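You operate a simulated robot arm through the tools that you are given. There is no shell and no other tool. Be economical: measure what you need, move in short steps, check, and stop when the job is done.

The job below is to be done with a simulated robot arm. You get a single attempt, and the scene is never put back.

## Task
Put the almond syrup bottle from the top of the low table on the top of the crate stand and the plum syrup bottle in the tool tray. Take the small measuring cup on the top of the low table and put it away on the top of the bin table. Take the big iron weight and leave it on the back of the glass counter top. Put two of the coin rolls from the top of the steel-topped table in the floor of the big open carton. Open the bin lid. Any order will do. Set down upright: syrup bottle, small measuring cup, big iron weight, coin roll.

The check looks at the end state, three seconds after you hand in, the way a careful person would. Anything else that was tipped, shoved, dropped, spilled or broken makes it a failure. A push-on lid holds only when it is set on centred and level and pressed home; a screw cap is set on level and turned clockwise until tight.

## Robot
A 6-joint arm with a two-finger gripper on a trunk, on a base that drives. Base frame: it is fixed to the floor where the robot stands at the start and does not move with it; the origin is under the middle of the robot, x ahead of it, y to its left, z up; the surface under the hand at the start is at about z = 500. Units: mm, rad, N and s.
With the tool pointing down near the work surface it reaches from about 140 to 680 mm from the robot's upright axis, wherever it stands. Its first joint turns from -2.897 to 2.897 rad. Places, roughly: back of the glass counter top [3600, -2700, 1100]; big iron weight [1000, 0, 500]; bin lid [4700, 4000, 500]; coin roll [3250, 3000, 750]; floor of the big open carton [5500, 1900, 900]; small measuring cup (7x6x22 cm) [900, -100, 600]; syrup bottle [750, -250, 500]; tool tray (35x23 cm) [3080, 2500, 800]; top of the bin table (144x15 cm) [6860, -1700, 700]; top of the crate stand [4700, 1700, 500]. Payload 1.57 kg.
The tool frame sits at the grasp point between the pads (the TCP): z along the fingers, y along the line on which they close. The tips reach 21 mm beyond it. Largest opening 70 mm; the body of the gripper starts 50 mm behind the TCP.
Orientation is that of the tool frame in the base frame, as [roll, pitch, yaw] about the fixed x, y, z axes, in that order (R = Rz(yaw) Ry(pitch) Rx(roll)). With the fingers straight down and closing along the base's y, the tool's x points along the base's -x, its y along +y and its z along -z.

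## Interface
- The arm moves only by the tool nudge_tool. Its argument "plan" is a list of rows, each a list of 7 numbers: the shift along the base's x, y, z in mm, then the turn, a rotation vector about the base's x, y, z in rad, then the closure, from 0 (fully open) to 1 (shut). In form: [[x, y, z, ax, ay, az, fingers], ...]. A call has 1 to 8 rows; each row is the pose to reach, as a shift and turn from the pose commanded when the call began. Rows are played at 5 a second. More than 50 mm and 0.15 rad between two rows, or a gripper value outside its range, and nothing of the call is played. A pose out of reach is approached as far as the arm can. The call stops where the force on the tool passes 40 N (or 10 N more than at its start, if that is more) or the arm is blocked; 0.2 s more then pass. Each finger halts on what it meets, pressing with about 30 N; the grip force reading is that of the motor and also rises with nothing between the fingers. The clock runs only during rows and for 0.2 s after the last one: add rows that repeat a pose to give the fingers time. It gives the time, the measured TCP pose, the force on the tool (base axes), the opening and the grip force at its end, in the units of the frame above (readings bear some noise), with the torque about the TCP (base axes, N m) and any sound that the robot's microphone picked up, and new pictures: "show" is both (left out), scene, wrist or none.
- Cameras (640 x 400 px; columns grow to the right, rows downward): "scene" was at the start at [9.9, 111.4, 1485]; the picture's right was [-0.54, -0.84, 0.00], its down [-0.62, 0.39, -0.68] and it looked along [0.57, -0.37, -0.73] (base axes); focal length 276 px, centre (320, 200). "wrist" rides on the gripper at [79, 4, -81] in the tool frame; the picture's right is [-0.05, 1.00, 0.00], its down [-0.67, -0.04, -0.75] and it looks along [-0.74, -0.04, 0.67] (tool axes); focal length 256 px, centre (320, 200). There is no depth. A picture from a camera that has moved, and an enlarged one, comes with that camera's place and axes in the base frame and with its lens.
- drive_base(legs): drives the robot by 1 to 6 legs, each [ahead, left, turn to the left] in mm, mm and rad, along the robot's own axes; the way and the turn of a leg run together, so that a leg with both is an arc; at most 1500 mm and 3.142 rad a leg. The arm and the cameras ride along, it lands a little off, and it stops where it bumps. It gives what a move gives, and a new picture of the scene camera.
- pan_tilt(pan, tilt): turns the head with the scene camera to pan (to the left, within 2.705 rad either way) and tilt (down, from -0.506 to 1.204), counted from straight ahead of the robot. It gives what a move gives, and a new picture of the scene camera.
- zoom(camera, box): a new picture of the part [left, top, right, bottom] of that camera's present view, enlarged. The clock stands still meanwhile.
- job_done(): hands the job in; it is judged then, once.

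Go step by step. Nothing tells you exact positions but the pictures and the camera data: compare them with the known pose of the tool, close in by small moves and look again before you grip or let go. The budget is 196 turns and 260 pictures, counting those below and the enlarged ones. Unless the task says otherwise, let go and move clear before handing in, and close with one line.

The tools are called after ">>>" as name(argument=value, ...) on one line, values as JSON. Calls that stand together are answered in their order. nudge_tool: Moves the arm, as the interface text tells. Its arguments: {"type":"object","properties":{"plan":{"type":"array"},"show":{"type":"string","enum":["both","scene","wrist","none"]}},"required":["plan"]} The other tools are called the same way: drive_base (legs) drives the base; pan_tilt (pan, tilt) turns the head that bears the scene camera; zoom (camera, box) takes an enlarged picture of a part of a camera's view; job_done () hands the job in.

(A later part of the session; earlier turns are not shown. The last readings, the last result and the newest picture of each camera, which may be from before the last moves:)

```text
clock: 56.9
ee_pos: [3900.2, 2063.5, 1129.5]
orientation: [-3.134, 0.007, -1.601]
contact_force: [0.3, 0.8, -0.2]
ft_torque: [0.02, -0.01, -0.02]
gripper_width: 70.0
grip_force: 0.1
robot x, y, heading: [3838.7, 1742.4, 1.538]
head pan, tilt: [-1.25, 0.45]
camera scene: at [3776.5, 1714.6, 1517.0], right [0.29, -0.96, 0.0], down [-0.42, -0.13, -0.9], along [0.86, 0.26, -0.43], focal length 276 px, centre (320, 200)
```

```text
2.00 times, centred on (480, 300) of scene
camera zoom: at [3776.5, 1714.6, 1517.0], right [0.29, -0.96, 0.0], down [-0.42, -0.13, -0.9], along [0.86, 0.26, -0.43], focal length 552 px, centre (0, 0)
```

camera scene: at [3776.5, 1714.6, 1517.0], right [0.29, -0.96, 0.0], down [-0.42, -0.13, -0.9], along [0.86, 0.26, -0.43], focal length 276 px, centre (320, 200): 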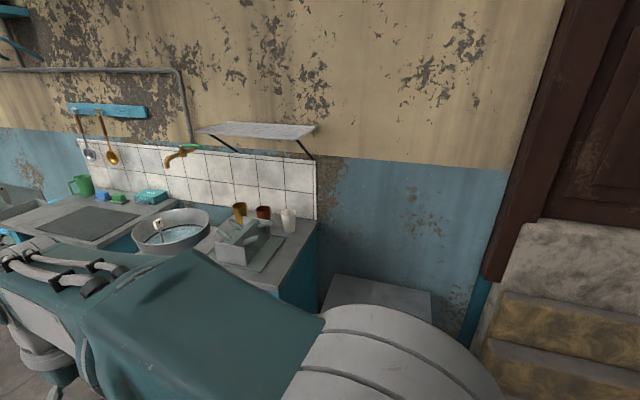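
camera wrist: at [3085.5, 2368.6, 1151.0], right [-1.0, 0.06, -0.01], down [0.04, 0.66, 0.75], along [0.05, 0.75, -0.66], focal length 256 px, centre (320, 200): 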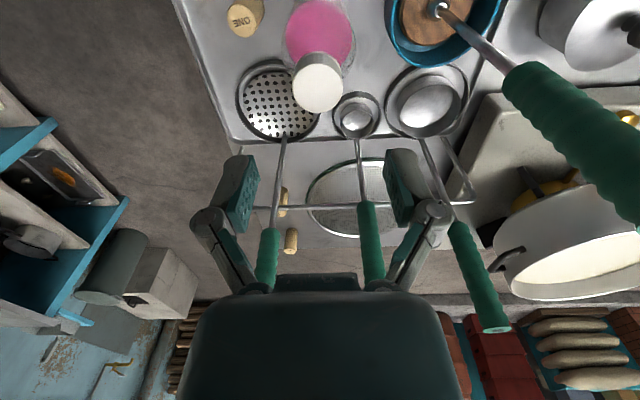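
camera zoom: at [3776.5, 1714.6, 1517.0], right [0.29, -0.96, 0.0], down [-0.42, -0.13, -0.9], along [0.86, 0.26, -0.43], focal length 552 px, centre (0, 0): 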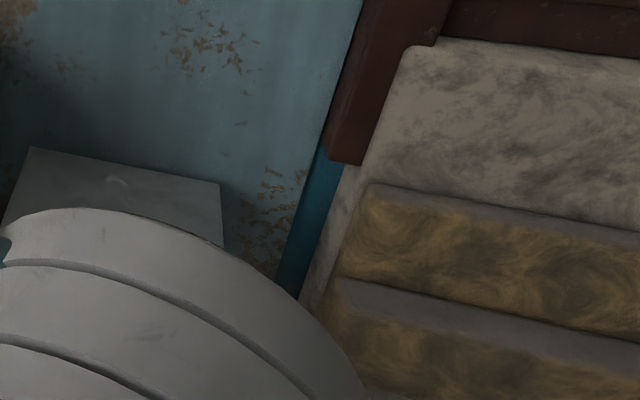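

That's a dish rack, not the carton; the carton and bin table may be inside the shop. Meanwhile I drive up the aisle toward the bin and have a look there.

>>> drive_base(legs=[[1150, 0, 0.03]])

>>> pan_tilt(pan=-0.5, tilt=0.6)

```text
clock: 62.8
ee_pos: [3900.2, 3238.4, 1129.5]
orientation: [-3.133, 0.01, -1.561]
contact_force: [-0.3, 1.2, 0.5]
ft_torque: [0.0, 0.0, -0.05]
gripper_width: 69.8
grip_force: 0.1
robot x, y, heading: [3858.2, 2919.4, 1.585]
head pan, tilt: [-1.25, 0.45]
camera scene: at [3789.2, 2885.5, 1517.0], right [0.33, -0.95, 0.0], down [-0.41, -0.14, -0.9], along [0.85, 0.29, -0.43], focal length 276 px, centre (320, 200)
```

scene: 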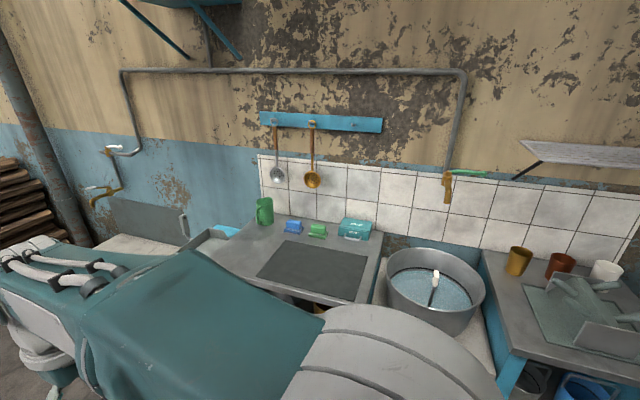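

```text
clock: 63.9
ee_pos: [3898.7, 3238.0, 1129.7]
orientation: [-3.136, 0.007, -1.561]
contact_force: [0.2, -0.9, 0.2]
ft_torque: [-0.01, -0.03, 0.02]
gripper_width: 70.3
grip_force: 0.0
robot x, y, heading: [3856.7, 2920.3, 1.579]
head pan, tilt: [-0.499, 0.6]
camera scene: at [3743.9, 2933.6, 1503.4], right [0.88, -0.47, 0.0], down [-0.27, -0.5, -0.83], along [0.39, 0.73, -0.56], focal length 276 px, centre (320, 200)
```

scene: 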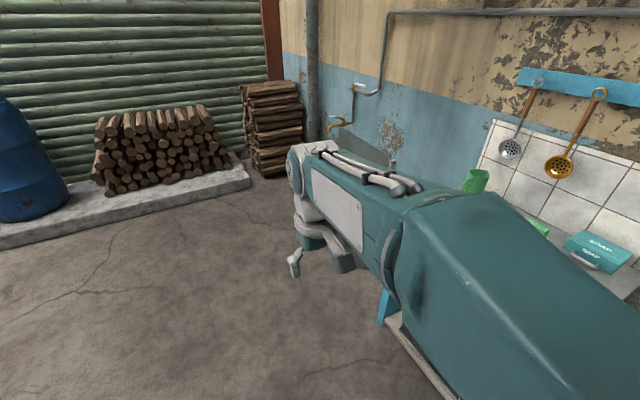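

The arm blocks the view, so I turn the robot right to put the bin on the camera's open left side.

>>> drive_base(legs=[[0, 0, -1.0]])

>>> pan_tilt(pan=0.4, tilt=0.6)

```text
clock: 66.8
ee_pos: [4148.0, 3057.3, 1130.4]
orientation: [-3.133, 0.009, -2.548]
contact_force: [-0.2, -1.0, -0.4]
ft_torque: [-0.02, 0.03, 0.03]
gripper_width: 70.0
grip_force: 0.0
robot x, y, heading: [3857.7, 2917.6, 0.596]
head pan, tilt: [-0.499, 0.6]
camera scene: at [3808.9, 3019.8, 1503.4], right [0.09, -1.0, 0.0], down [-0.56, -0.05, -0.82], along [0.82, 0.08, -0.57], focal length 276 px, centre (320, 200)
```

scene: 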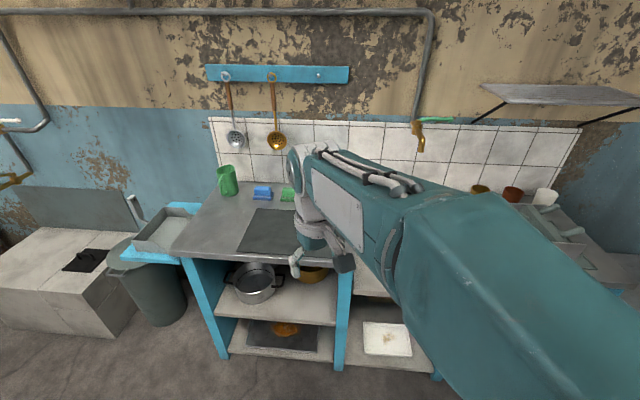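

```text
clock: 68.0
ee_pos: [4148.2, 3058.3, 1129.7]
orientation: [-3.136, 0.01, -2.549]
contact_force: [1.0, 0.5, -0.1]
ft_torque: [-0.02, -0.02, 0.0]
gripper_width: 69.8
grip_force: 0.1
robot x, y, heading: [3853.0, 2916.8, 0.592]
head pan, tilt: [0.4, 0.6]
camera scene: at [3769.2, 3085.6, 1503.3], right [0.84, -0.55, 0.0], down [-0.31, -0.47, -0.82], along [0.45, 0.69, -0.57], focal length 276 px, centre (320, 200)
```

scene: 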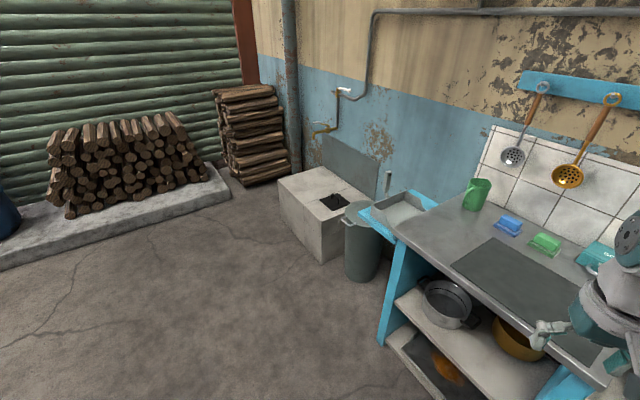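

>>> zoom(camera="scene", box=[270, 160, 430, 290])

```text
3.08 times, centred on (350, 225) of scene
camera zoom: at [3769.2, 3085.6, 1503.3], right [0.84, -0.55, 0.0], down [-0.31, -0.47, -0.82], along [0.45, 0.69, -0.57], focal length 848 px, centre (228, 123)
```

zoom: 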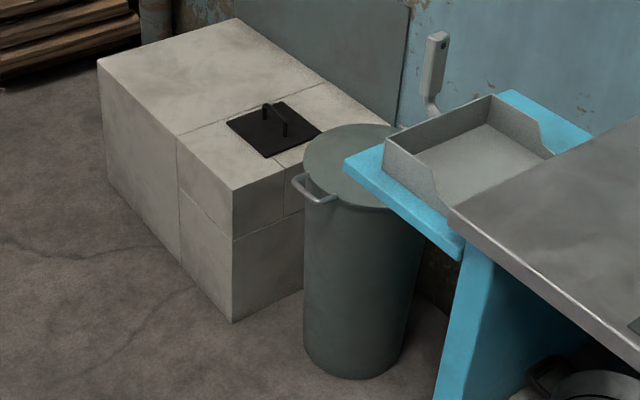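

The round can at about (4700,4030), top z≈495, fits the bin lid's listed place. I'll drive closer to see its hinge and handle.

>>> drive_base(legs=[[300, 580, 0], [250, 0, -0.5]])

>>> pan_tilt(pan=0.35, tilt=0.9)

>>> zoom(camera="wrist", box=[0, 0, 640, 400])

```text
clock: 73.0
ee_pos: [4329.5, 3620.7, 1130.0]
orientation: [-3.133, 0.009, -3.045]
contact_force: [-0.4, -0.3, -0.2]
ft_torque: [-0.02, 0.01, 0.02]
gripper_width: 70.1
grip_force: 0.1
robot x, y, heading: [4008.4, 3636.8, 0.1]
head pan, tilt: [0.4, 0.6]
camera scene: at [4009.9, 3827.8, 1503.4], right [0.48, -0.88, 0.0], down [-0.5, -0.27, -0.82], along [0.72, 0.39, -0.57], focal length 276 px, centre (320, 200)
```

scene: 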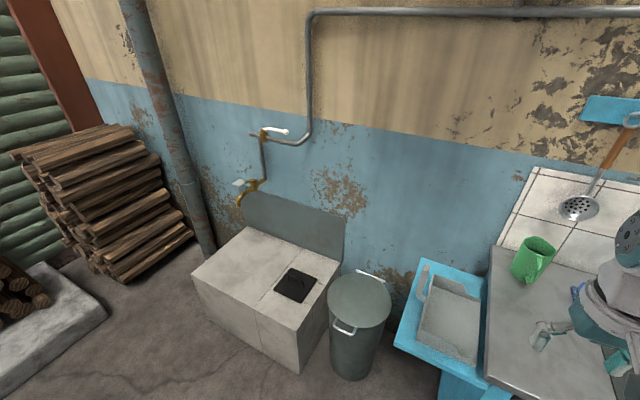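

```text
clock: 73.8
ee_pos: [4329.7, 3622.9, 1129.9]
orientation: [-3.133, 0.01, -3.044]
contact_force: [0.7, -0.9, 1.0]
ft_torque: [0.01, -0.01, 0.01]
gripper_width: 69.8
grip_force: 0.0
robot x, y, heading: [4007.6, 3640.2, 0.093]
head pan, tilt: [0.351, 0.901]
camera scene: at [4000.2, 3818.8, 1478.6], right [0.43, -0.9, 0.0], down [-0.71, -0.34, -0.62], along [0.56, 0.27, -0.78], focal length 276 px, centre (320, 200)
```

scene: 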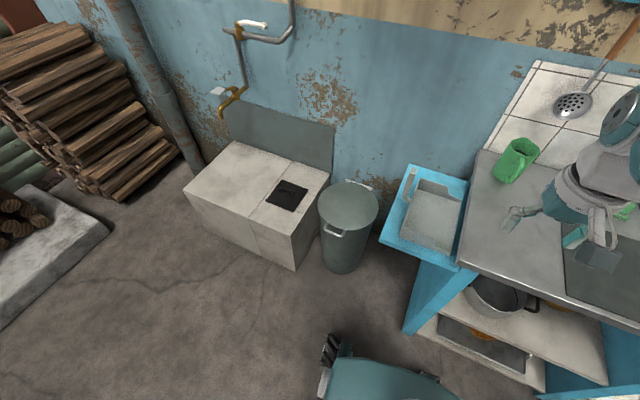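

```text
1.00 times, centred on (320, 200) of wrist (not enlarged: the box is as wide or as high as the picture)
camera zoom: at [4248.9, 3619.4, 1210.7], right [-0.04, 1.0, -0.01], down [0.66, 0.03, 0.75], along [0.75, 0.03, -0.66], focal length 256 px, centre (320, 200)
```

zoom: 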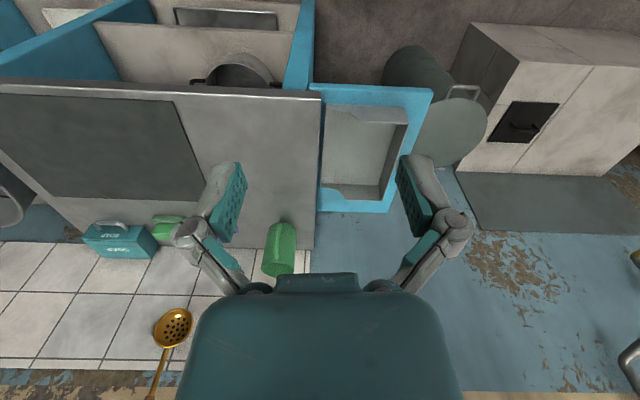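

>>> zoom(camera="scene", box=[280, 150, 440, 280])

>>> zoom(camera="wrist", box=[370, 30, 610, 190])

```text
3.08 times, centred on (360, 215) of scene
camera zoom: at [4000.2, 3818.8, 1478.6], right [0.43, -0.9, 0.0], down [-0.71, -0.34, -0.62], along [0.56, 0.27, -0.78], focal length 848 px, centre (197, 154)
```

zoom: 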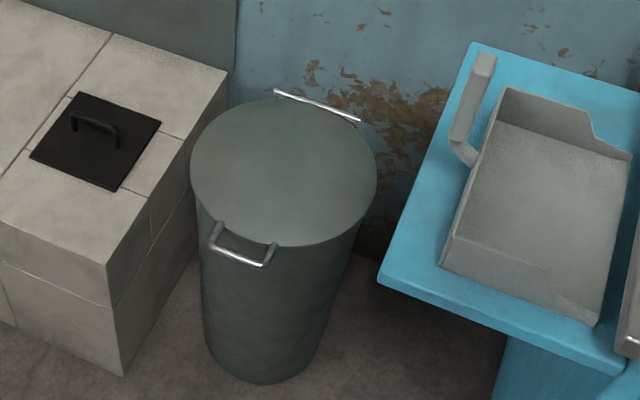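

```text
2.50 times, centred on (490, 110) of wrist
camera zoom: at [4248.9, 3619.4, 1210.7], right [-0.04, 1.0, -0.01], down [0.66, 0.03, 0.75], along [0.75, 0.03, -0.66], focal length 640 px, centre (-105, 425)
```

zoom: 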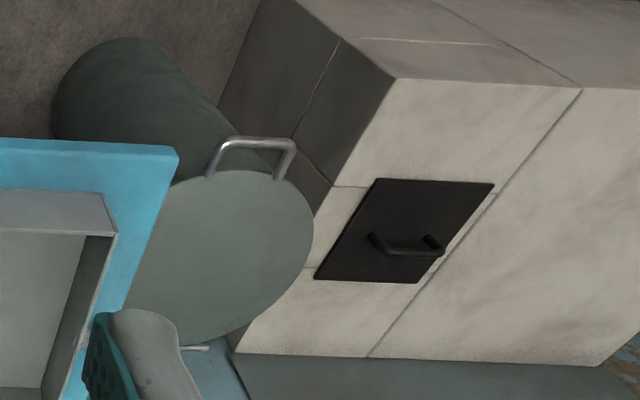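

The bin has a hinge at the wall side (x≈4871) and a bar handle in front at (4563,4027,~500). I position the base in front of it, then turn the gripper so that it closes along x and straddles the bar from above.

>>> drive_base(legs=[[203, 325, -0.093]])

>>> nudge_tool(plan=[[0, 0, 0, 0, 0, -0.145, 0], [0, 0, 0, 0, 0, -0.29, 0], [0, 0, 0, 0, 0, -0.435, 0], [0, 0, 0, 0, 0, -0.58, 0], [0, 0, 0, 0, 0, -0.725, 0], [0, 0, 0, 0, 0, -0.87, 0], [0, 0, 0, 0, 0, -1.015, 0], [0, 0, 0, 0, 0, -1.16, 0]], show="none")

>>> nudge_tool(plan=[[0, 0, -40, 0, 0, -0.145, 0], [0, 0, -80, 0, 0, -0.29, 0], [0, 0, -120, 0, 0, -0.41, 0], [0, 0, -120, 0, 0, -0.41, 0]])

```text
clock: 76.3
ee_pos: [4513.5, 3924.7, 1130.0]
orientation: [-3.137, 0.009, -3.139]
contact_force: [-0.1, -0.3, -0.2]
ft_torque: [-0.02, 0.01, -0.03]
gripper_width: 69.9
grip_force: 0.0
robot x, y, heading: [4190.4, 3977.4, -0.001]
head pan, tilt: [0.351, 0.901]
camera scene: at [4204.4, 4151.1, 1479.1], right [0.35, -0.94, 0.0], down [-0.74, -0.27, -0.62], along [0.58, 0.22, -0.78], focal length 276 px, centre (320, 200)
```

scene: 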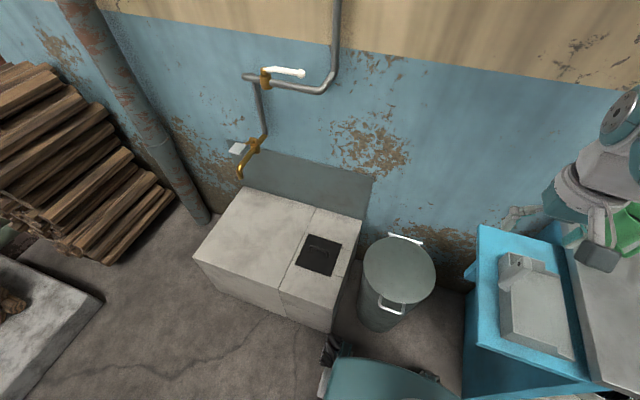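

```text
clock: 78.1
ee_pos: [4514.0, 3928.2, 1129.6]
orientation: [-3.135, 0.009, 1.982]
contact_force: [-0.6, 0.0, -0.5]
ft_torque: [-0.03, -0.01, 0.01]
gripper_width: 69.9
grip_force: 0.1
robot x, y, heading: [4192.4, 3975.0, -0.002]
head pan, tilt: [0.351, 0.901]
```

```text
clock: 79.1
ee_pos: [4515.0, 3930.8, 1009.1]
orientation: [-3.135, 0.008, 1.572]
contact_force: [0.4, 0.8, 0.1]
ft_torque: [0.0, 0.02, 0.03]
gripper_width: 69.9
grip_force: 0.1
robot x, y, heading: [4191.1, 3976.0, 0.003]
head pan, tilt: [0.351, 0.901]
camera scene: at [4204.6, 4155.3, 1478.6], right [0.35, -0.94, 0.0], down [-0.74, -0.27, -0.62], along [0.58, 0.21, -0.78], focal length 276 px, centre (320, 200)
camera wrist: at [4518.4, 4010.5, 1090.1], right [1.0, -0.05, -0.01], down [-0.03, -0.66, 0.75], along [-0.04, -0.75, -0.66], focal length 256 px, centre (320, 200)
```

scene: 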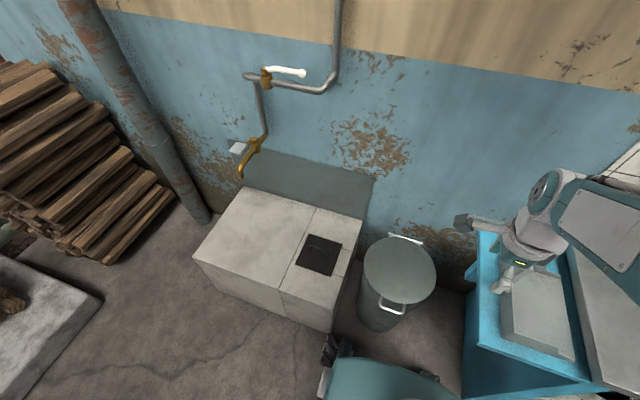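
wrist: 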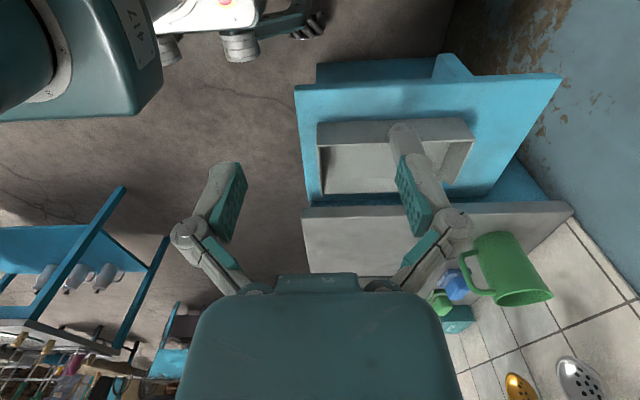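

The bar is confirmed near (4567,4023). I'll zoom in for its shape and level.

>>> zoom(camera="scene", box=[340, 220, 460, 340])

```text
3.33 times, centred on (400, 280) of scene
camera zoom: at [4204.6, 4155.3, 1478.6], right [0.35, -0.94, 0.0], down [-0.74, -0.27, -0.62], along [0.58, 0.21, -0.78], focal length 919 px, centre (53, -67)
```

zoom: 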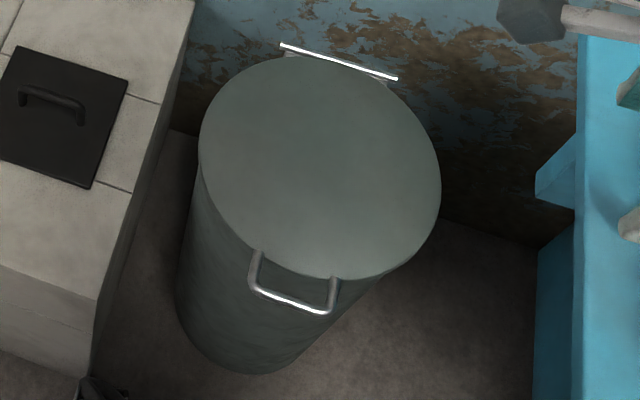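

I move over the handle and descend to about 70 mm above it, with the fingers set to about 30 mm.

>>> nudge_tool(plan=[[20, 45, 0, 0, 0, 0, 0.3], [42, 91, 0, 0, 0, 0, 0.57], [42, 91, -49, 0, 0, 0, 0.57], [42, 91, -98, 0, 0, 0, 0.57], [42, 91, -147, 0, 0, 0, 0.57], [42, 91, -196, 0, 0, 0, 0.57], [42, 91, -245, 0, 0, 0, 0.57], [42, 91, -290, 0, 0, 0, 0.57]], show="none")

>>> nudge_tool(plan=[[0, 0, -45, 0, 0, 0, 0.57], [0, 0, -90, 0, 0, 0, 0.57], [0, 0, -120, 0, 0, 0, 0.57], [0, 0, -120, 0, 0, 0, 0.57]])

```text
refused: row 2 steps farther than a row can; nothing moved
```

```text
clock: 80.1
ee_pos: [4516.5, 3929.6, 886.0]
orientation: [-3.136, 0.011, 1.574]
contact_force: [0.1, 0.1, 1.0]
ft_torque: [0.03, 0.03, 0.02]
gripper_width: 30.1
grip_force: 0.1
robot x, y, heading: [4189.0, 3973.5, 0.003]
head pan, tilt: [0.351, 0.901]
camera scene: at [4204.9, 4155.3, 1478.6], right [0.35, -0.94, 0.0], down [-0.74, -0.27, -0.62], along [0.58, 0.21, -0.78], focal length 276 px, centre (320, 200)
camera wrist: at [4520.9, 4009.7, 968.7], right [1.0, -0.05, -0.01], down [-0.03, -0.66, 0.75], along [-0.04, -0.75, -0.66], focal length 256 px, centre (320, 200)
```

scene: 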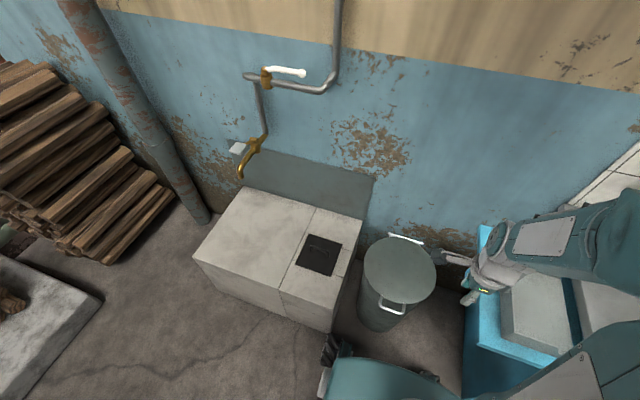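
wrist: 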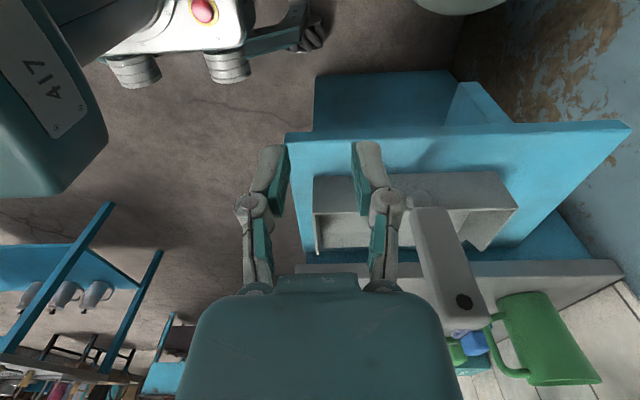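

The first call was refused, but nothing was hit. I go over the handle sideways first and then down.

>>> nudge_tool(plan=[[14, 31, 0, 0, 0, 0, 0.57], [28, 62, 0, 0, 0, 0, 0.57], [41, 93, 0, 0, 0, 0, 0.57], [41, 93, -49, 0, 0, 0, 0.57], [41, 93, -98, 0, 0, 0, 0.57], [41, 93, -147, 0, 0, 0, 0.57], [41, 93, -196, 0, 0, 0, 0.57], [41, 93, -245, 0, 0, 0, 0.57]])

```text
clock: 81.9
ee_pos: [4556.9, 4022.4, 651.7]
orientation: [-3.133, 0.01, 1.571]
contact_force: [0.4, -0.2, -0.3]
ft_torque: [0.02, 0.05, 0.01]
gripper_width: 29.9
grip_force: 0.1
out of reach, approached as far as the arm can: row 8
robot x, y, heading: [4193.8, 3972.7, 0.002]
head pan, tilt: [0.351, 0.901]
camera scene: at [4205.7, 4156.1, 1478.5], right [0.35, -0.94, 0.0], down [-0.74, -0.27, -0.62], along [0.58, 0.21, -0.78], focal length 276 px, centre (320, 200)
camera wrist: at [4560.5, 4102.1, 732.5], right [1.0, -0.05, -0.01], down [-0.03, -0.66, 0.75], along [-0.05, -0.75, -0.66], focal length 256 px, centre (320, 200)
```

scene: 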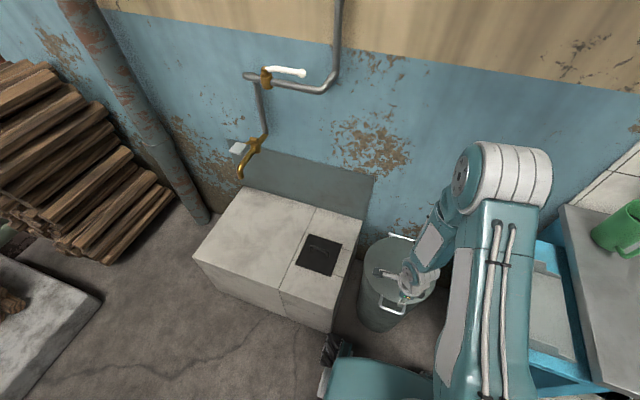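
wrist: 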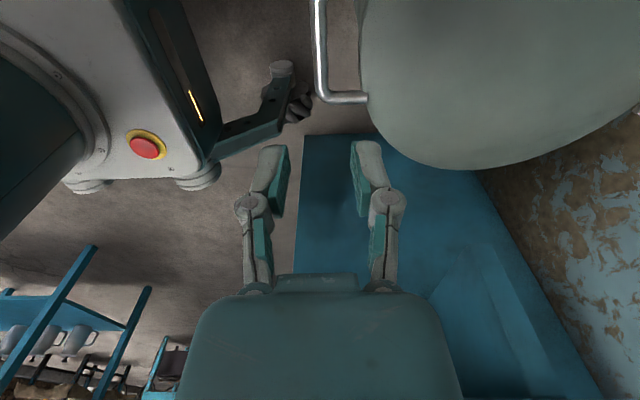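

The bar runs at x≈4553, the lid rim is at x≈4590, and the fingers straddle it well. I try going down further.

>>> nudge_tool(plan=[[-3, 3, -25, 0, 0, 0, 0.57], [-3, 3, -50, 0, 0, 0, 0.57], [-3, 3, -70, 0, 0, 0, 0.57], [-3, 3, -70, 0, 0, 0, 0.57]])

```text
clock: 82.9
ee_pos: [4564.7, 4032.3, 583.4]
orientation: [-3.112, -0.015, 1.573]
contact_force: [-0.1, -0.2, -0.2]
ft_torque: [0.03, -0.01, 0.02]
gripper_width: 30.1
grip_force: 0.1
out of reach, approached as far as the arm can: row 1, 2, 3, 4
robot x, y, heading: [4187.9, 3975.7, -0.004]
head pan, tilt: [0.351, 0.901]
camera scene: at [4205.8, 4156.1, 1478.5], right [0.35, -0.94, 0.0], down [-0.74, -0.27, -0.62], along [0.58, 0.21, -0.78], focal length 276 px, centre (320, 200)
camera wrist: at [4571.2, 4110.6, 666.2], right [1.0, -0.05, -0.03], down [-0.01, -0.68, 0.74], along [-0.06, -0.73, -0.68], focal length 256 px, centre (320, 200)
```

scene: 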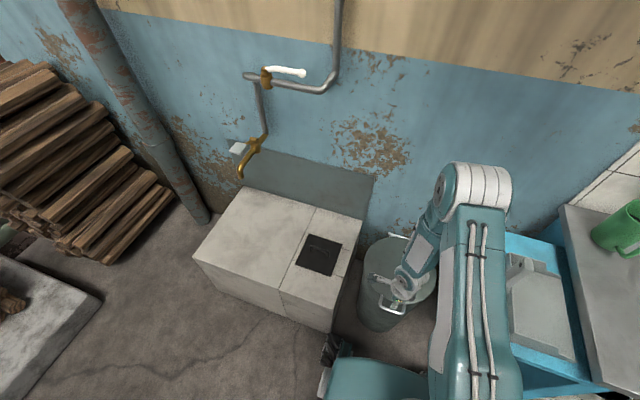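
wrist: 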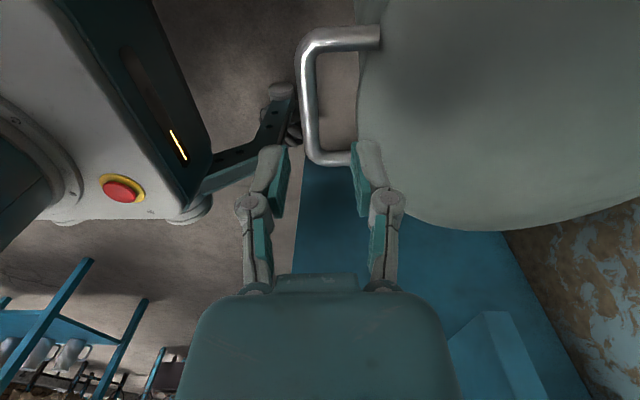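

The arm is at a joint limit this close and low. I rise, back the base by 130 mm, and come down again with more extension.

>>> nudge_tool(plan=[[-8, -8, 45, 0, 0, 0, 0.57], [-8, -8, 90, 0, 0, 0, 0.57], [-8, -8, 120, 0, 0, 0, 0.57]], show="none")

>>> drive_base(legs=[[-130, 0, 0]])

>>> nudge_tool(plan=[[43, 0, 0, 0, 0, 0, 0.57], [86, 0, 0, 0, 0, 0, 0.57], [128, 0, 0, 0, 0, 0, 0.57], [128, 0, -45, 0, 0, 0, 0.57], [128, 0, -90, 0, 0, 0, 0.57], [128, 0, -110, 0, 0, 0, 0.57]])

```text
clock: 83.7
ee_pos: [4553.6, 4013.9, 672.1]
orientation: [3.119, 0.032, 1.806]
contact_force: [0.3, 0.4, 0.2]
ft_torque: [0.05, -0.05, 0.0]
gripper_width: 30.4
grip_force: 0.2
out of reach, approached as far as the arm can: row 2, 3
robot x, y, heading: [4189.9, 3977.2, 0.001]
head pan, tilt: [0.351, 0.901]
```

```text
clock: 85.0
ee_pos: [4418.7, 4013.4, 670.7]
orientation: [3.136, 0.029, 1.574]
contact_force: [0.3, -0.7, -0.9]
ft_torque: [-0.03, 0.01, 0.0]
gripper_width: 30.4
grip_force: 0.1
robot x, y, heading: [4058.5, 3972.1, 0.006]
head pan, tilt: [0.351, 0.901]
camera scene: at [4073.7, 4155.5, 1478.5], right [0.35, -0.94, 0.0], down [-0.74, -0.27, -0.62], along [0.58, 0.21, -0.78], focal length 276 px, centre (320, 200)
```

scene: 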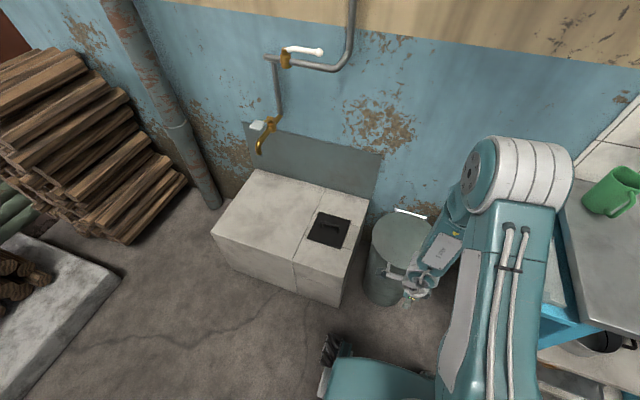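

```text
clock: 86.4
ee_pos: [4540.6, 4011.9, 559.3]
orientation: [3.122, 0.05, 1.573]
contact_force: [0.4, 0.4, -0.2]
ft_torque: [0.01, 0.03, 0.03]
gripper_width: 30.3
grip_force: 0.1
out of reach, approached as far as the arm can: row 2, 3, 4, 5, 6
robot x, y, heading: [4060.0, 3971.9, 0.006]
head pan, tilt: [0.351, 0.901]
camera scene: at [4074.2, 4155.6, 1478.5], right [0.35, -0.94, 0.0], down [-0.74, -0.27, -0.62], along [0.58, 0.21, -0.78], focal length 276 px, centre (320, 200)
camera wrist: at [4542.3, 4095.4, 637.5], right [1.0, -0.05, 0.02], down [-0.05, -0.63, 0.78], along [-0.03, -0.78, -0.63], focal length 256 px, centre (320, 200)
```

scene: 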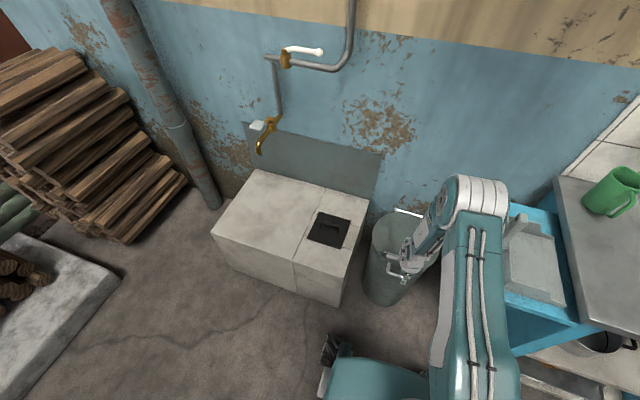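
wrist: 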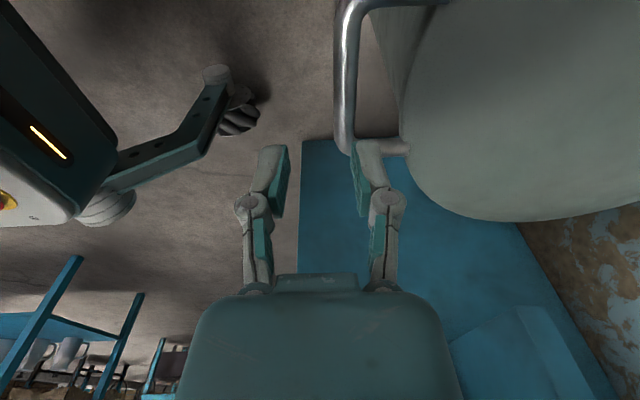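

The wrist's last joint is near its limit at this yaw. I raise, shift the base left 150 mm so that the joint has room, and bring the tool back over the handle.

>>> nudge_tool(plan=[[-20, 0, 45, 0, 0, 0, 0.57], [-40, 0, 90, 0, 0, 0, 0.57]], show="none")

>>> drive_base(legs=[[0, 170, 0]])

>>> nudge_tool(plan=[[10, -43, 0, 0, 0, 0, 0.57], [15, -86, 0, 0, 0, 0, 0.57], [15, -129, 0, 0, 0, 0, 0.57], [15, -165, 0, 0, 0, 0, 0.57], [15, -165, 0, 0, 0, 0, 0.57]])

```text
clock: 87.0
ee_pos: [4494.7, 4013.8, 648.2]
orientation: [3.128, 0.043, 1.574]
contact_force: [-0.3, -0.3, 0.7]
ft_torque: [-0.04, 0.02, -0.01]
gripper_width: 30.1
grip_force: 0.1
out of reach, approached as far as the arm can: row 1, 2
robot x, y, heading: [4058.7, 3972.9, 0.001]
head pan, tilt: [0.351, 0.901]
```

```text
clock: 88.4
ee_pos: [4494.5, 4183.2, 647.7]
orientation: [3.127, 0.041, 1.574]
contact_force: [-0.1, -0.2, -1.0]
ft_torque: [0.0, 0.02, 0.03]
gripper_width: 30.0
grip_force: 0.0
robot x, y, heading: [4056.2, 4140.9, 0.003]
head pan, tilt: [0.351, 0.901]
camera scene: at [4073.5, 4322.2, 1479.0], right [0.35, -0.94, 0.0], down [-0.74, -0.27, -0.62], along [0.58, 0.22, -0.78], focal length 276 px, centre (320, 200)
```

scene: 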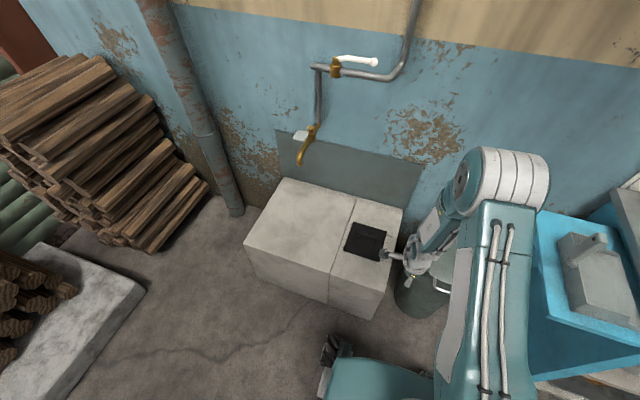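

```text
clock: 89.6
ee_pos: [4503.6, 4020.2, 644.4]
orientation: [3.127, 0.058, 1.574]
contact_force: [-0.1, 1.1, -0.3]
ft_torque: [0.0, 0.01, 0.01]
gripper_width: 29.8
grip_force: 0.1
out of reach, approached as far as the arm can: row 4, 5
robot x, y, heading: [4059.2, 4143.8, -0.002]
head pan, tilt: [0.351, 0.901]
camera scene: at [4073.5, 4325.0, 1478.6], right [0.35, -0.94, 0.0], down [-0.74, -0.27, -0.62], along [0.58, 0.21, -0.78], focal length 276 px, centre (320, 200)
camera wrist: at [4505.4, 4105.6, 720.5], right [1.0, -0.05, 0.02], down [-0.05, -0.62, 0.78], along [-0.03, -0.78, -0.62], focal length 256 px, centre (320, 200)
```

scene: 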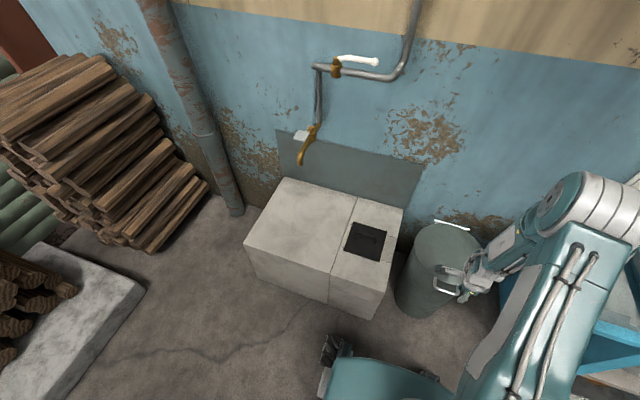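
wrist: 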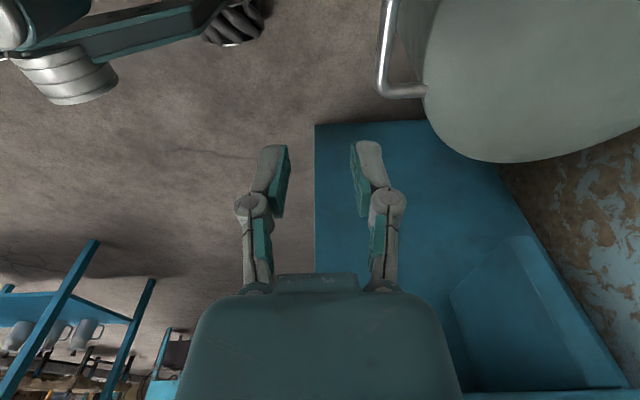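

Still at a limit with this gripper yaw. I'll change method: turn the gripper back to its native yaw, tilt it forward, and use closed fingers as a hook under the bar from the front.

>>> nudge_tool(plan=[[-10, 10, 40, 0, 0, 0.145, 1], [-20, 20, 80, 0, 0, 0.29, 1], [-30, 30, 120, 0, 0, 0.435, 1], [-40, 40, 150, 0, 0, 0.58, 1], [-40, 40, 150, 0, 0, 0.725, 1], [-40, 40, 150, 0, 0, 0.87, 1], [-40, 40, 150, 0, 0, 1.015, 1], [-40, 40, 150, 0, 0, 1.16, 1]], show="none")

>>> nudge_tool(plan=[[0, 0, 0, 0, 0, 0.145, 1], [0, 0, 0, 0, 0, 0.29, 1], [0, 0, 0, 0, 0, 0.41, 1], [0, 0, 0, 0, 0, 0.41, 1]], show="none")

>>> nudge_tool(plan=[[0, 0, 0, 0, -0.145, 0, 1], [0, 0, 0, 0, -0.29, 0, 1], [0, 0, 0, 0, -0.435, 0, 1], [0, 0, 0, 0, -0.58, 0, 1], [0, 0, 0, 0, -0.725, 0, 1], [0, 0, 0, 0, -0.87, 0, 1], [0, 0, 0, 0, -1.015, 0, 1], [0, 0, 0, 0, -1.1, 0, 1]])

```text
clock: 91.4
ee_pos: [4464.6, 4058.8, 776.2]
orientation: [-3.094, 0.162, 2.69]
contact_force: [1.1, -0.2, -0.2]
ft_torque: [0.01, 0.0, 0.0]
gripper_width: 0.2
grip_force: 28.1
out of reach, approached as far as the arm can: row 1, 2, 3, 4, 5, 6, 7, 8
robot x, y, heading: [4061.7, 4146.2, 0.007]
head pan, tilt: [0.351, 0.901]
```

```text
clock: 92.4
ee_pos: [4460.3, 4062.7, 772.0]
orientation: [-3.041, 0.129, 3.118]
contact_force: [0.0, 0.0, 0.9]
ft_torque: [0.04, -0.01, 0.01]
gripper_width: 0.0
grip_force: 28.2
out of reach, approached as far as the arm can: row 1, 2, 3
robot x, y, heading: [4058.8, 4146.7, 0.003]
head pan, tilt: [0.351, 0.901]
```

```text
clock: 94.2
ee_pos: [4503.8, 4046.6, 872.1]
orientation: [2.964, 1.111, 3.008]
contact_force: [0.8, -0.1, -0.4]
ft_torque: [0.0, 0.0, -0.02]
gripper_width: 0.0
grip_force: 29.0
out of reach, approached as far as the arm can: row 1, 4, 5, 6, 7, 8
robot x, y, heading: [4060.3, 4144.2, 0.005]
head pan, tilt: [0.351, 0.901]
camera scene: at [4072.9, 4324.9, 1478.6], right [0.35, -0.94, 0.0], down [-0.74, -0.27, -0.62], along [0.58, 0.21, -0.78], focal length 276 px, centre (320, 200)
camera wrist: at [4395.2, 4051.0, 837.1], right [0.0, 0.99, 0.13], down [-0.37, -0.12, 0.92], along [0.93, -0.05, 0.37], focal length 256 px, centre (320, 200)
```

scene: 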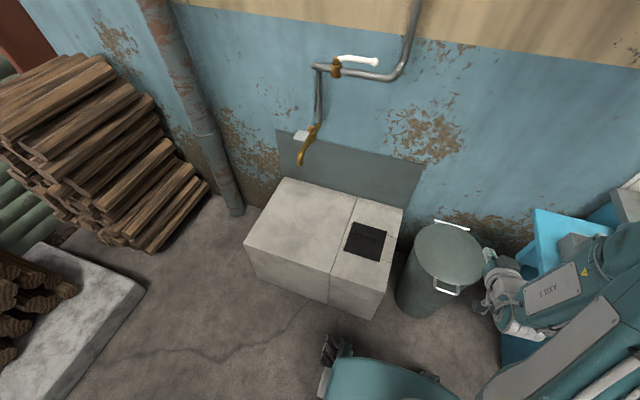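
wrist: 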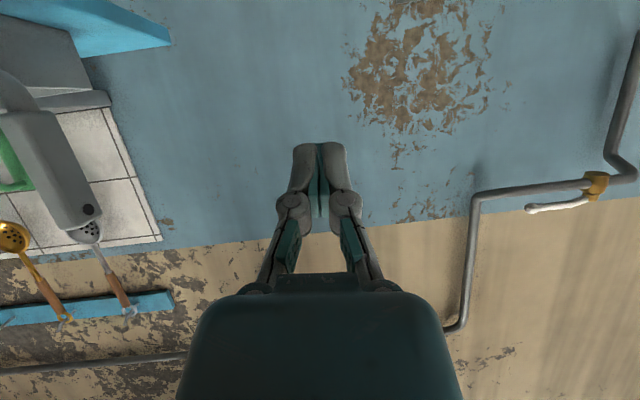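

The arm has drifted into an awkward wrist posture. I bring it back to plain tool-down at a comfortable height and see whether the reach notices stop.

>>> nudge_tool(plan=[[-10, 0, 10, 0.019, 0.138, 0, 1], [-20, 0, 20, 0.038, 0.276, 0, 1], [-30, 0, 30, 0.056, 0.414, 0, 1], [-40, 0, 45, 0.074, 0.552, 0, 1], [-50, 0, 60, 0.093, 0.69, 0, 1], [-50, 0, 70, 0.111, 0.828, 0, 1], [-50, 0, 80, 0.13, 0.966, 0, 1], [-50, 0, 90, 0.148, 1.1, 0, 1]])

```text
clock: 96.0
ee_pos: [4452.3, 4047.8, 961.6]
orientation: [2.967, -0.004, 3.008]
contact_force: [-0.4, 1.0, 0.4]
ft_torque: [-0.03, 0.01, -0.02]
gripper_width: 0.3
grip_force: 28.1
robot x, y, heading: [4058.8, 4147.6, 0.004]
head pan, tilt: [0.351, 0.901]
camera scene: at [4072.7, 4325.0, 1478.6], right [0.35, -0.94, 0.0], down [-0.74, -0.27, -0.62], along [0.58, 0.21, -0.78], focal length 276 px, centre (320, 200)
camera wrist: at [4372.4, 4048.4, 1044.0], right [0.18, 0.97, 0.17], down [0.64, -0.25, 0.73], along [0.75, -0.02, -0.67], focal length 256 px, centre (320, 200)
```

scene: 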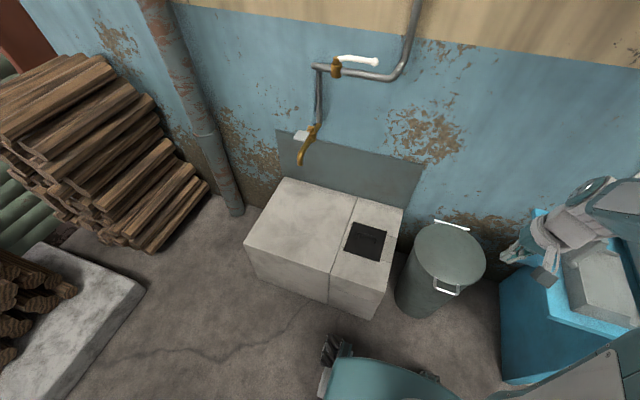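
wrist: 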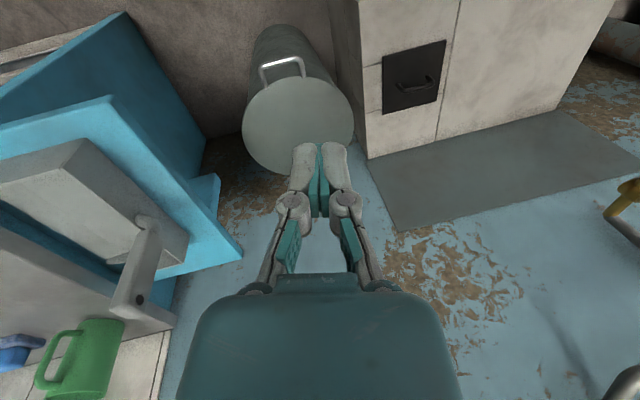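

It tracks cleanly again. I straighten the residual roll and yaw, then tilt forward at this height.

>>> nudge_tool(plan=[[0, -20, 0, -0.087, 0.012, 0.066, 1], [0, -20, 0, -0.173, 0.023, 0.133, 1], [0, -20, 0, -0.173, 0.023, 0.133, 1]], show="none")

>>> nudge_tool(plan=[[0, 0, 0, 0, -0.14, 0, 1], [0, 0, 0, 0, -0.28, 0, 1], [0, 0, 0, 0, -0.42, 0, 1], [0, 0, 0, 0, -0.56, 0, 1], [0, 0, 0, 0, -0.7, 0, 1], [0, 0, 0, 0, -0.84, 0, 1], [0, 0, 0, 0, -0.98, 0, 1], [0, 0, 0, 0, -0.98, 0, 1]])

```text
clock: 96.8
ee_pos: [4454.1, 4027.4, 960.4]
orientation: [3.139, -0.012, -3.141]
contact_force: [0.3, -0.1, 0.2]
ft_torque: [-0.02, 0.02, -0.01]
gripper_width: 0.0
grip_force: 28.7
robot x, y, heading: [4059.7, 4147.1, 0.003]
head pan, tilt: [0.351, 0.901]
```

```text
clock: 98.6
ee_pos: [4475.5, 4016.1, 967.7]
orientation: [3.137, 0.968, 3.139]
contact_force: [-0.2, 0.3, -0.2]
ft_torque: [-0.02, 0.01, 0.0]
gripper_width: 0.1
grip_force: 28.1
out of reach, approached as far as the arm can: row 6, 7, 8
robot x, y, heading: [4058.8, 4146.0, 0.004]
head pan, tilt: [0.351, 0.901]
camera scene: at [4072.4, 4324.8, 1478.6], right [0.35, -0.94, 0.0], down [-0.74, -0.27, -0.62], along [0.58, 0.21, -0.78], focal length 276 px, centre (320, 200)
camera wrist: at [4363.3, 4020.3, 949.5], right [0.03, 1.0, 0.05], down [-0.24, -0.04, 0.97], along [0.97, -0.04, 0.23], focal length 256 px, centre (320, 200)
```

scene: 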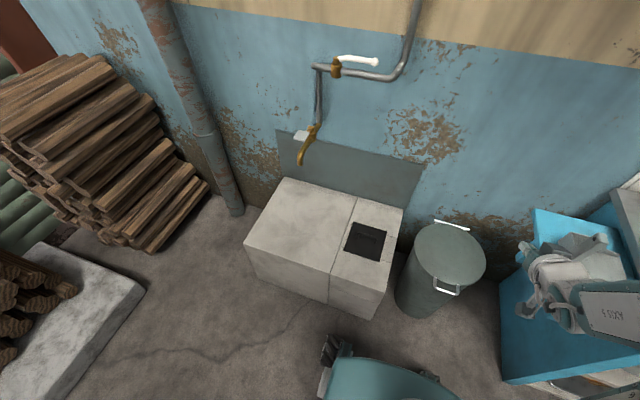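
wrist: 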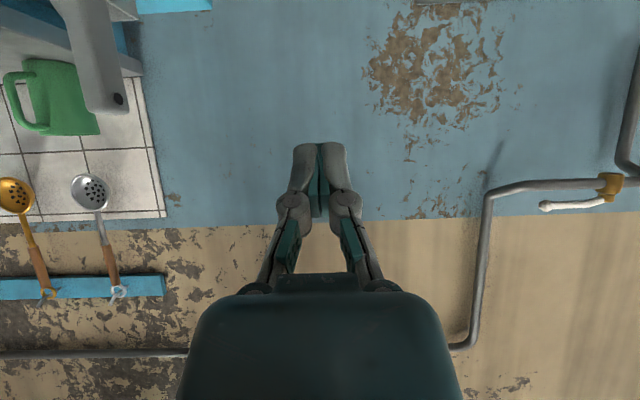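

Forward tilt is limited when this close. A better idea: at native yaw with the tool down, I can pinch one side arm of the U-handle, so the lid can pivot freely in the pads. I straighten up and return the base to (4190,3975).

>>> nudge_tool(plan=[[0, 0, 0, 0, 0.14, 0, 0.57], [0, 0, 0, 0, 0.28, 0, 0.57], [0, 0, 0, 0, 0.42, 0, 0.57], [0, 0, 0, 0, 0.56, 0, 0.57], [0, 0, 0, 0, 0.7, 0, 0.57], [0, 0, 0, 0, 0.84, 0, 0.57], [-10, 0, 0, 0, 0.968, 0, 0.57], [-20, 0, 0, 0, 0.968, 0, 0.57]], show="none")

>>> drive_base(legs=[[110, -120, 0]])

>>> zoom(camera="wrist", box=[0, 0, 640, 400])

```text
clock: 100.4
ee_pos: [4456.2, 4014.4, 968.2]
orientation: [3.14, -0.002, 3.141]
contact_force: [-0.6, 0.6, -1.1]
ft_torque: [-0.01, -0.01, 0.0]
gripper_width: 30.2
grip_force: 0.0
robot x, y, heading: [4064.2, 4144.7, 0.001]
head pan, tilt: [0.351, 0.901]
```

```text
clock: 101.9
ee_pos: [4568.1, 3895.2, 968.2]
orientation: [3.14, 0.001, 3.139]
contact_force: [0.3, -0.8, -1.0]
ft_torque: [0.01, -0.03, 0.0]
gripper_width: 30.1
grip_force: 0.0
robot x, y, heading: [4177.2, 4025.2, -0.001]
head pan, tilt: [0.351, 0.901]
camera scene: at [4185.1, 4207.4, 1478.2], right [0.35, -0.94, 0.0], down [-0.74, -0.27, -0.62], along [0.58, 0.21, -0.78], focal length 276 px, centre (320, 200)
```

scene: 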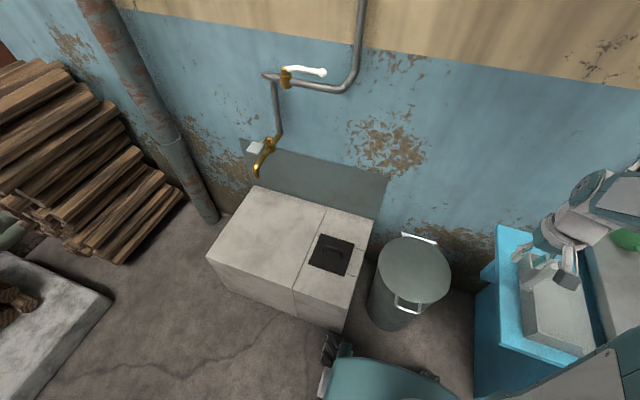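

```text
1.00 times, centred on (320, 200) of wrist (not enlarged: the box is as wide or as high as the picture)
camera zoom: at [4488.1, 3900.5, 1049.8], right [0.06, 1.0, 0.0], down [0.67, -0.04, 0.74], along [0.74, -0.04, -0.67], focal length 256 px, centre (320, 200)
```

zoom: 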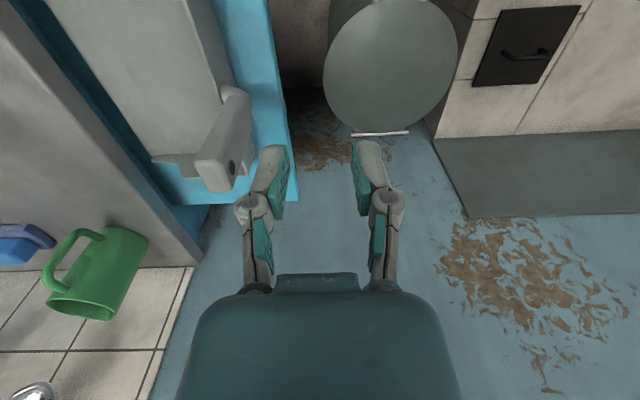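

The left arm of the U is at about y≈4066, x from 4556 to 4588. I move over it and go down to look.

>>> nudge_tool(plan=[[0, 43, 0, 0, 0, 0, 0.4], [2, 86, 0, 0, 0, 0, 0.4], [4, 129, 0, 0, 0, 0, 0.4], [4, 171, -10, 0, 0, 0, 0.4], [4, 171, -59, 0, 0, 0, 0.4], [4, 171, -108, 0, 0, 0, 0.4], [4, 171, -157, 0, 0, 0, 0.4], [4, 171, -206, 0, 0, 0, 0.4]], show="none")

>>> nudge_tool(plan=[[0, 0, -48, 0, 0, 0, 0.4], [0, 0, -96, 0, 0, 0, 0.4], [0, 0, -142, 0, 0, 0, 0.4], [0, 0, -142, 0, 0, 0, 0.4]], show="wrist")

```text
clock: 103.7
ee_pos: [4573.5, 4069.2, 759.9]
orientation: [3.141, 0.001, 3.14]
contact_force: [-0.7, -0.6, 0.0]
ft_torque: [0.01, 0.02, -0.01]
gripper_width: 42.0
grip_force: 0.1
robot x, y, heading: [4170.7, 4022.6, 0.001]
head pan, tilt: [0.351, 0.901]
```

```text
clock: 104.7
ee_pos: [4570.9, 4066.1, 620.0]
orientation: [3.141, -0.001, 3.139]
contact_force: [-0.2, -0.1, -0.2]
ft_torque: [0.0, 0.0, 0.01]
gripper_width: 41.8
grip_force: 0.1
robot x, y, heading: [4171.5, 4023.3, -0.001]
head pan, tilt: [0.351, 0.901]
camera wrist: at [4491.5, 4070.6, 701.4], right [0.06, 1.0, 0.0], down [0.67, -0.04, 0.74], along [0.74, -0.04, -0.67], focal length 256 px, centre (320, 200)
```

wrist: 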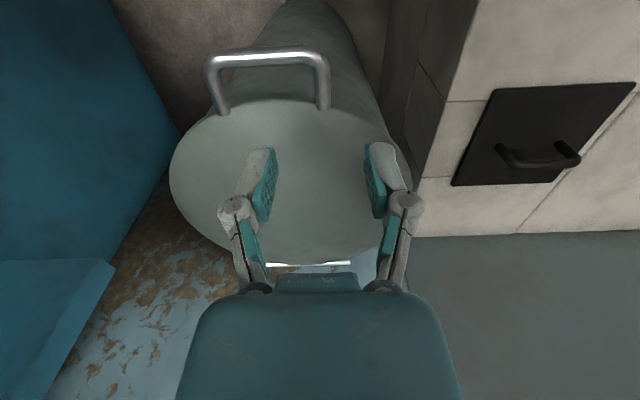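

Now this works cleanly. The left arm of the handle is centred at about (4575,4069,510). I descend around it.

>>> nudge_tool(plan=[[3, 2, -40, 0, 0, 0, 0.4], [3, 2, -75, 0, 0, 0, 0.4], [3, 2, -95, 0, 0, 0, 0.4], [3, 2, -95, 0, 0, 0, 0.4]], show="wrist")

>>> zoom(camera="scene", box=[340, 220, 480, 340])

```text
clock: 105.7
ee_pos: [4576.6, 4069.3, 524.7]
orientation: [3.14, 0.0, 3.14]
contact_force: [-0.3, 0.0, -0.2]
ft_torque: [0.02, 0.02, 0.0]
gripper_width: 41.9
grip_force: 0.1
robot x, y, heading: [4171.8, 4023.8, -0.002]
head pan, tilt: [0.351, 0.901]
camera wrist: at [4496.1, 4073.6, 606.8], right [0.05, 1.0, 0.0], down [0.67, -0.04, 0.74], along [0.74, -0.04, -0.67], focal length 256 px, centre (320, 200)
```

wrist: 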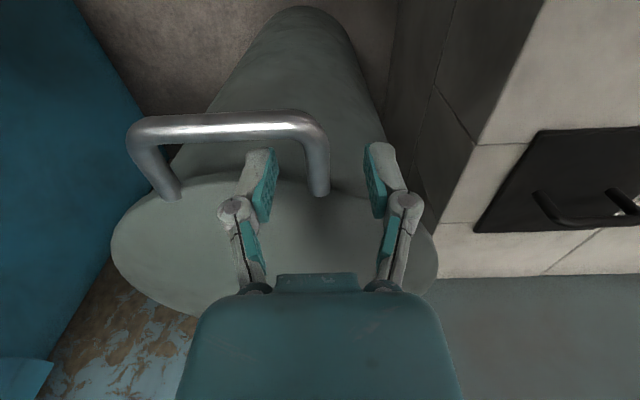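

```text
3.33 times, centred on (410, 280) of scene
camera zoom: at [4185.9, 4205.4, 1478.5], right [0.35, -0.94, 0.0], down [-0.74, -0.27, -0.62], along [0.58, 0.21, -0.78], focal length 919 px, centre (20, -67)
```

zoom: 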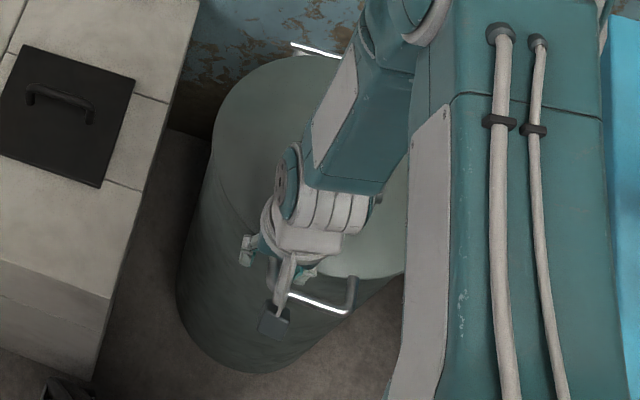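

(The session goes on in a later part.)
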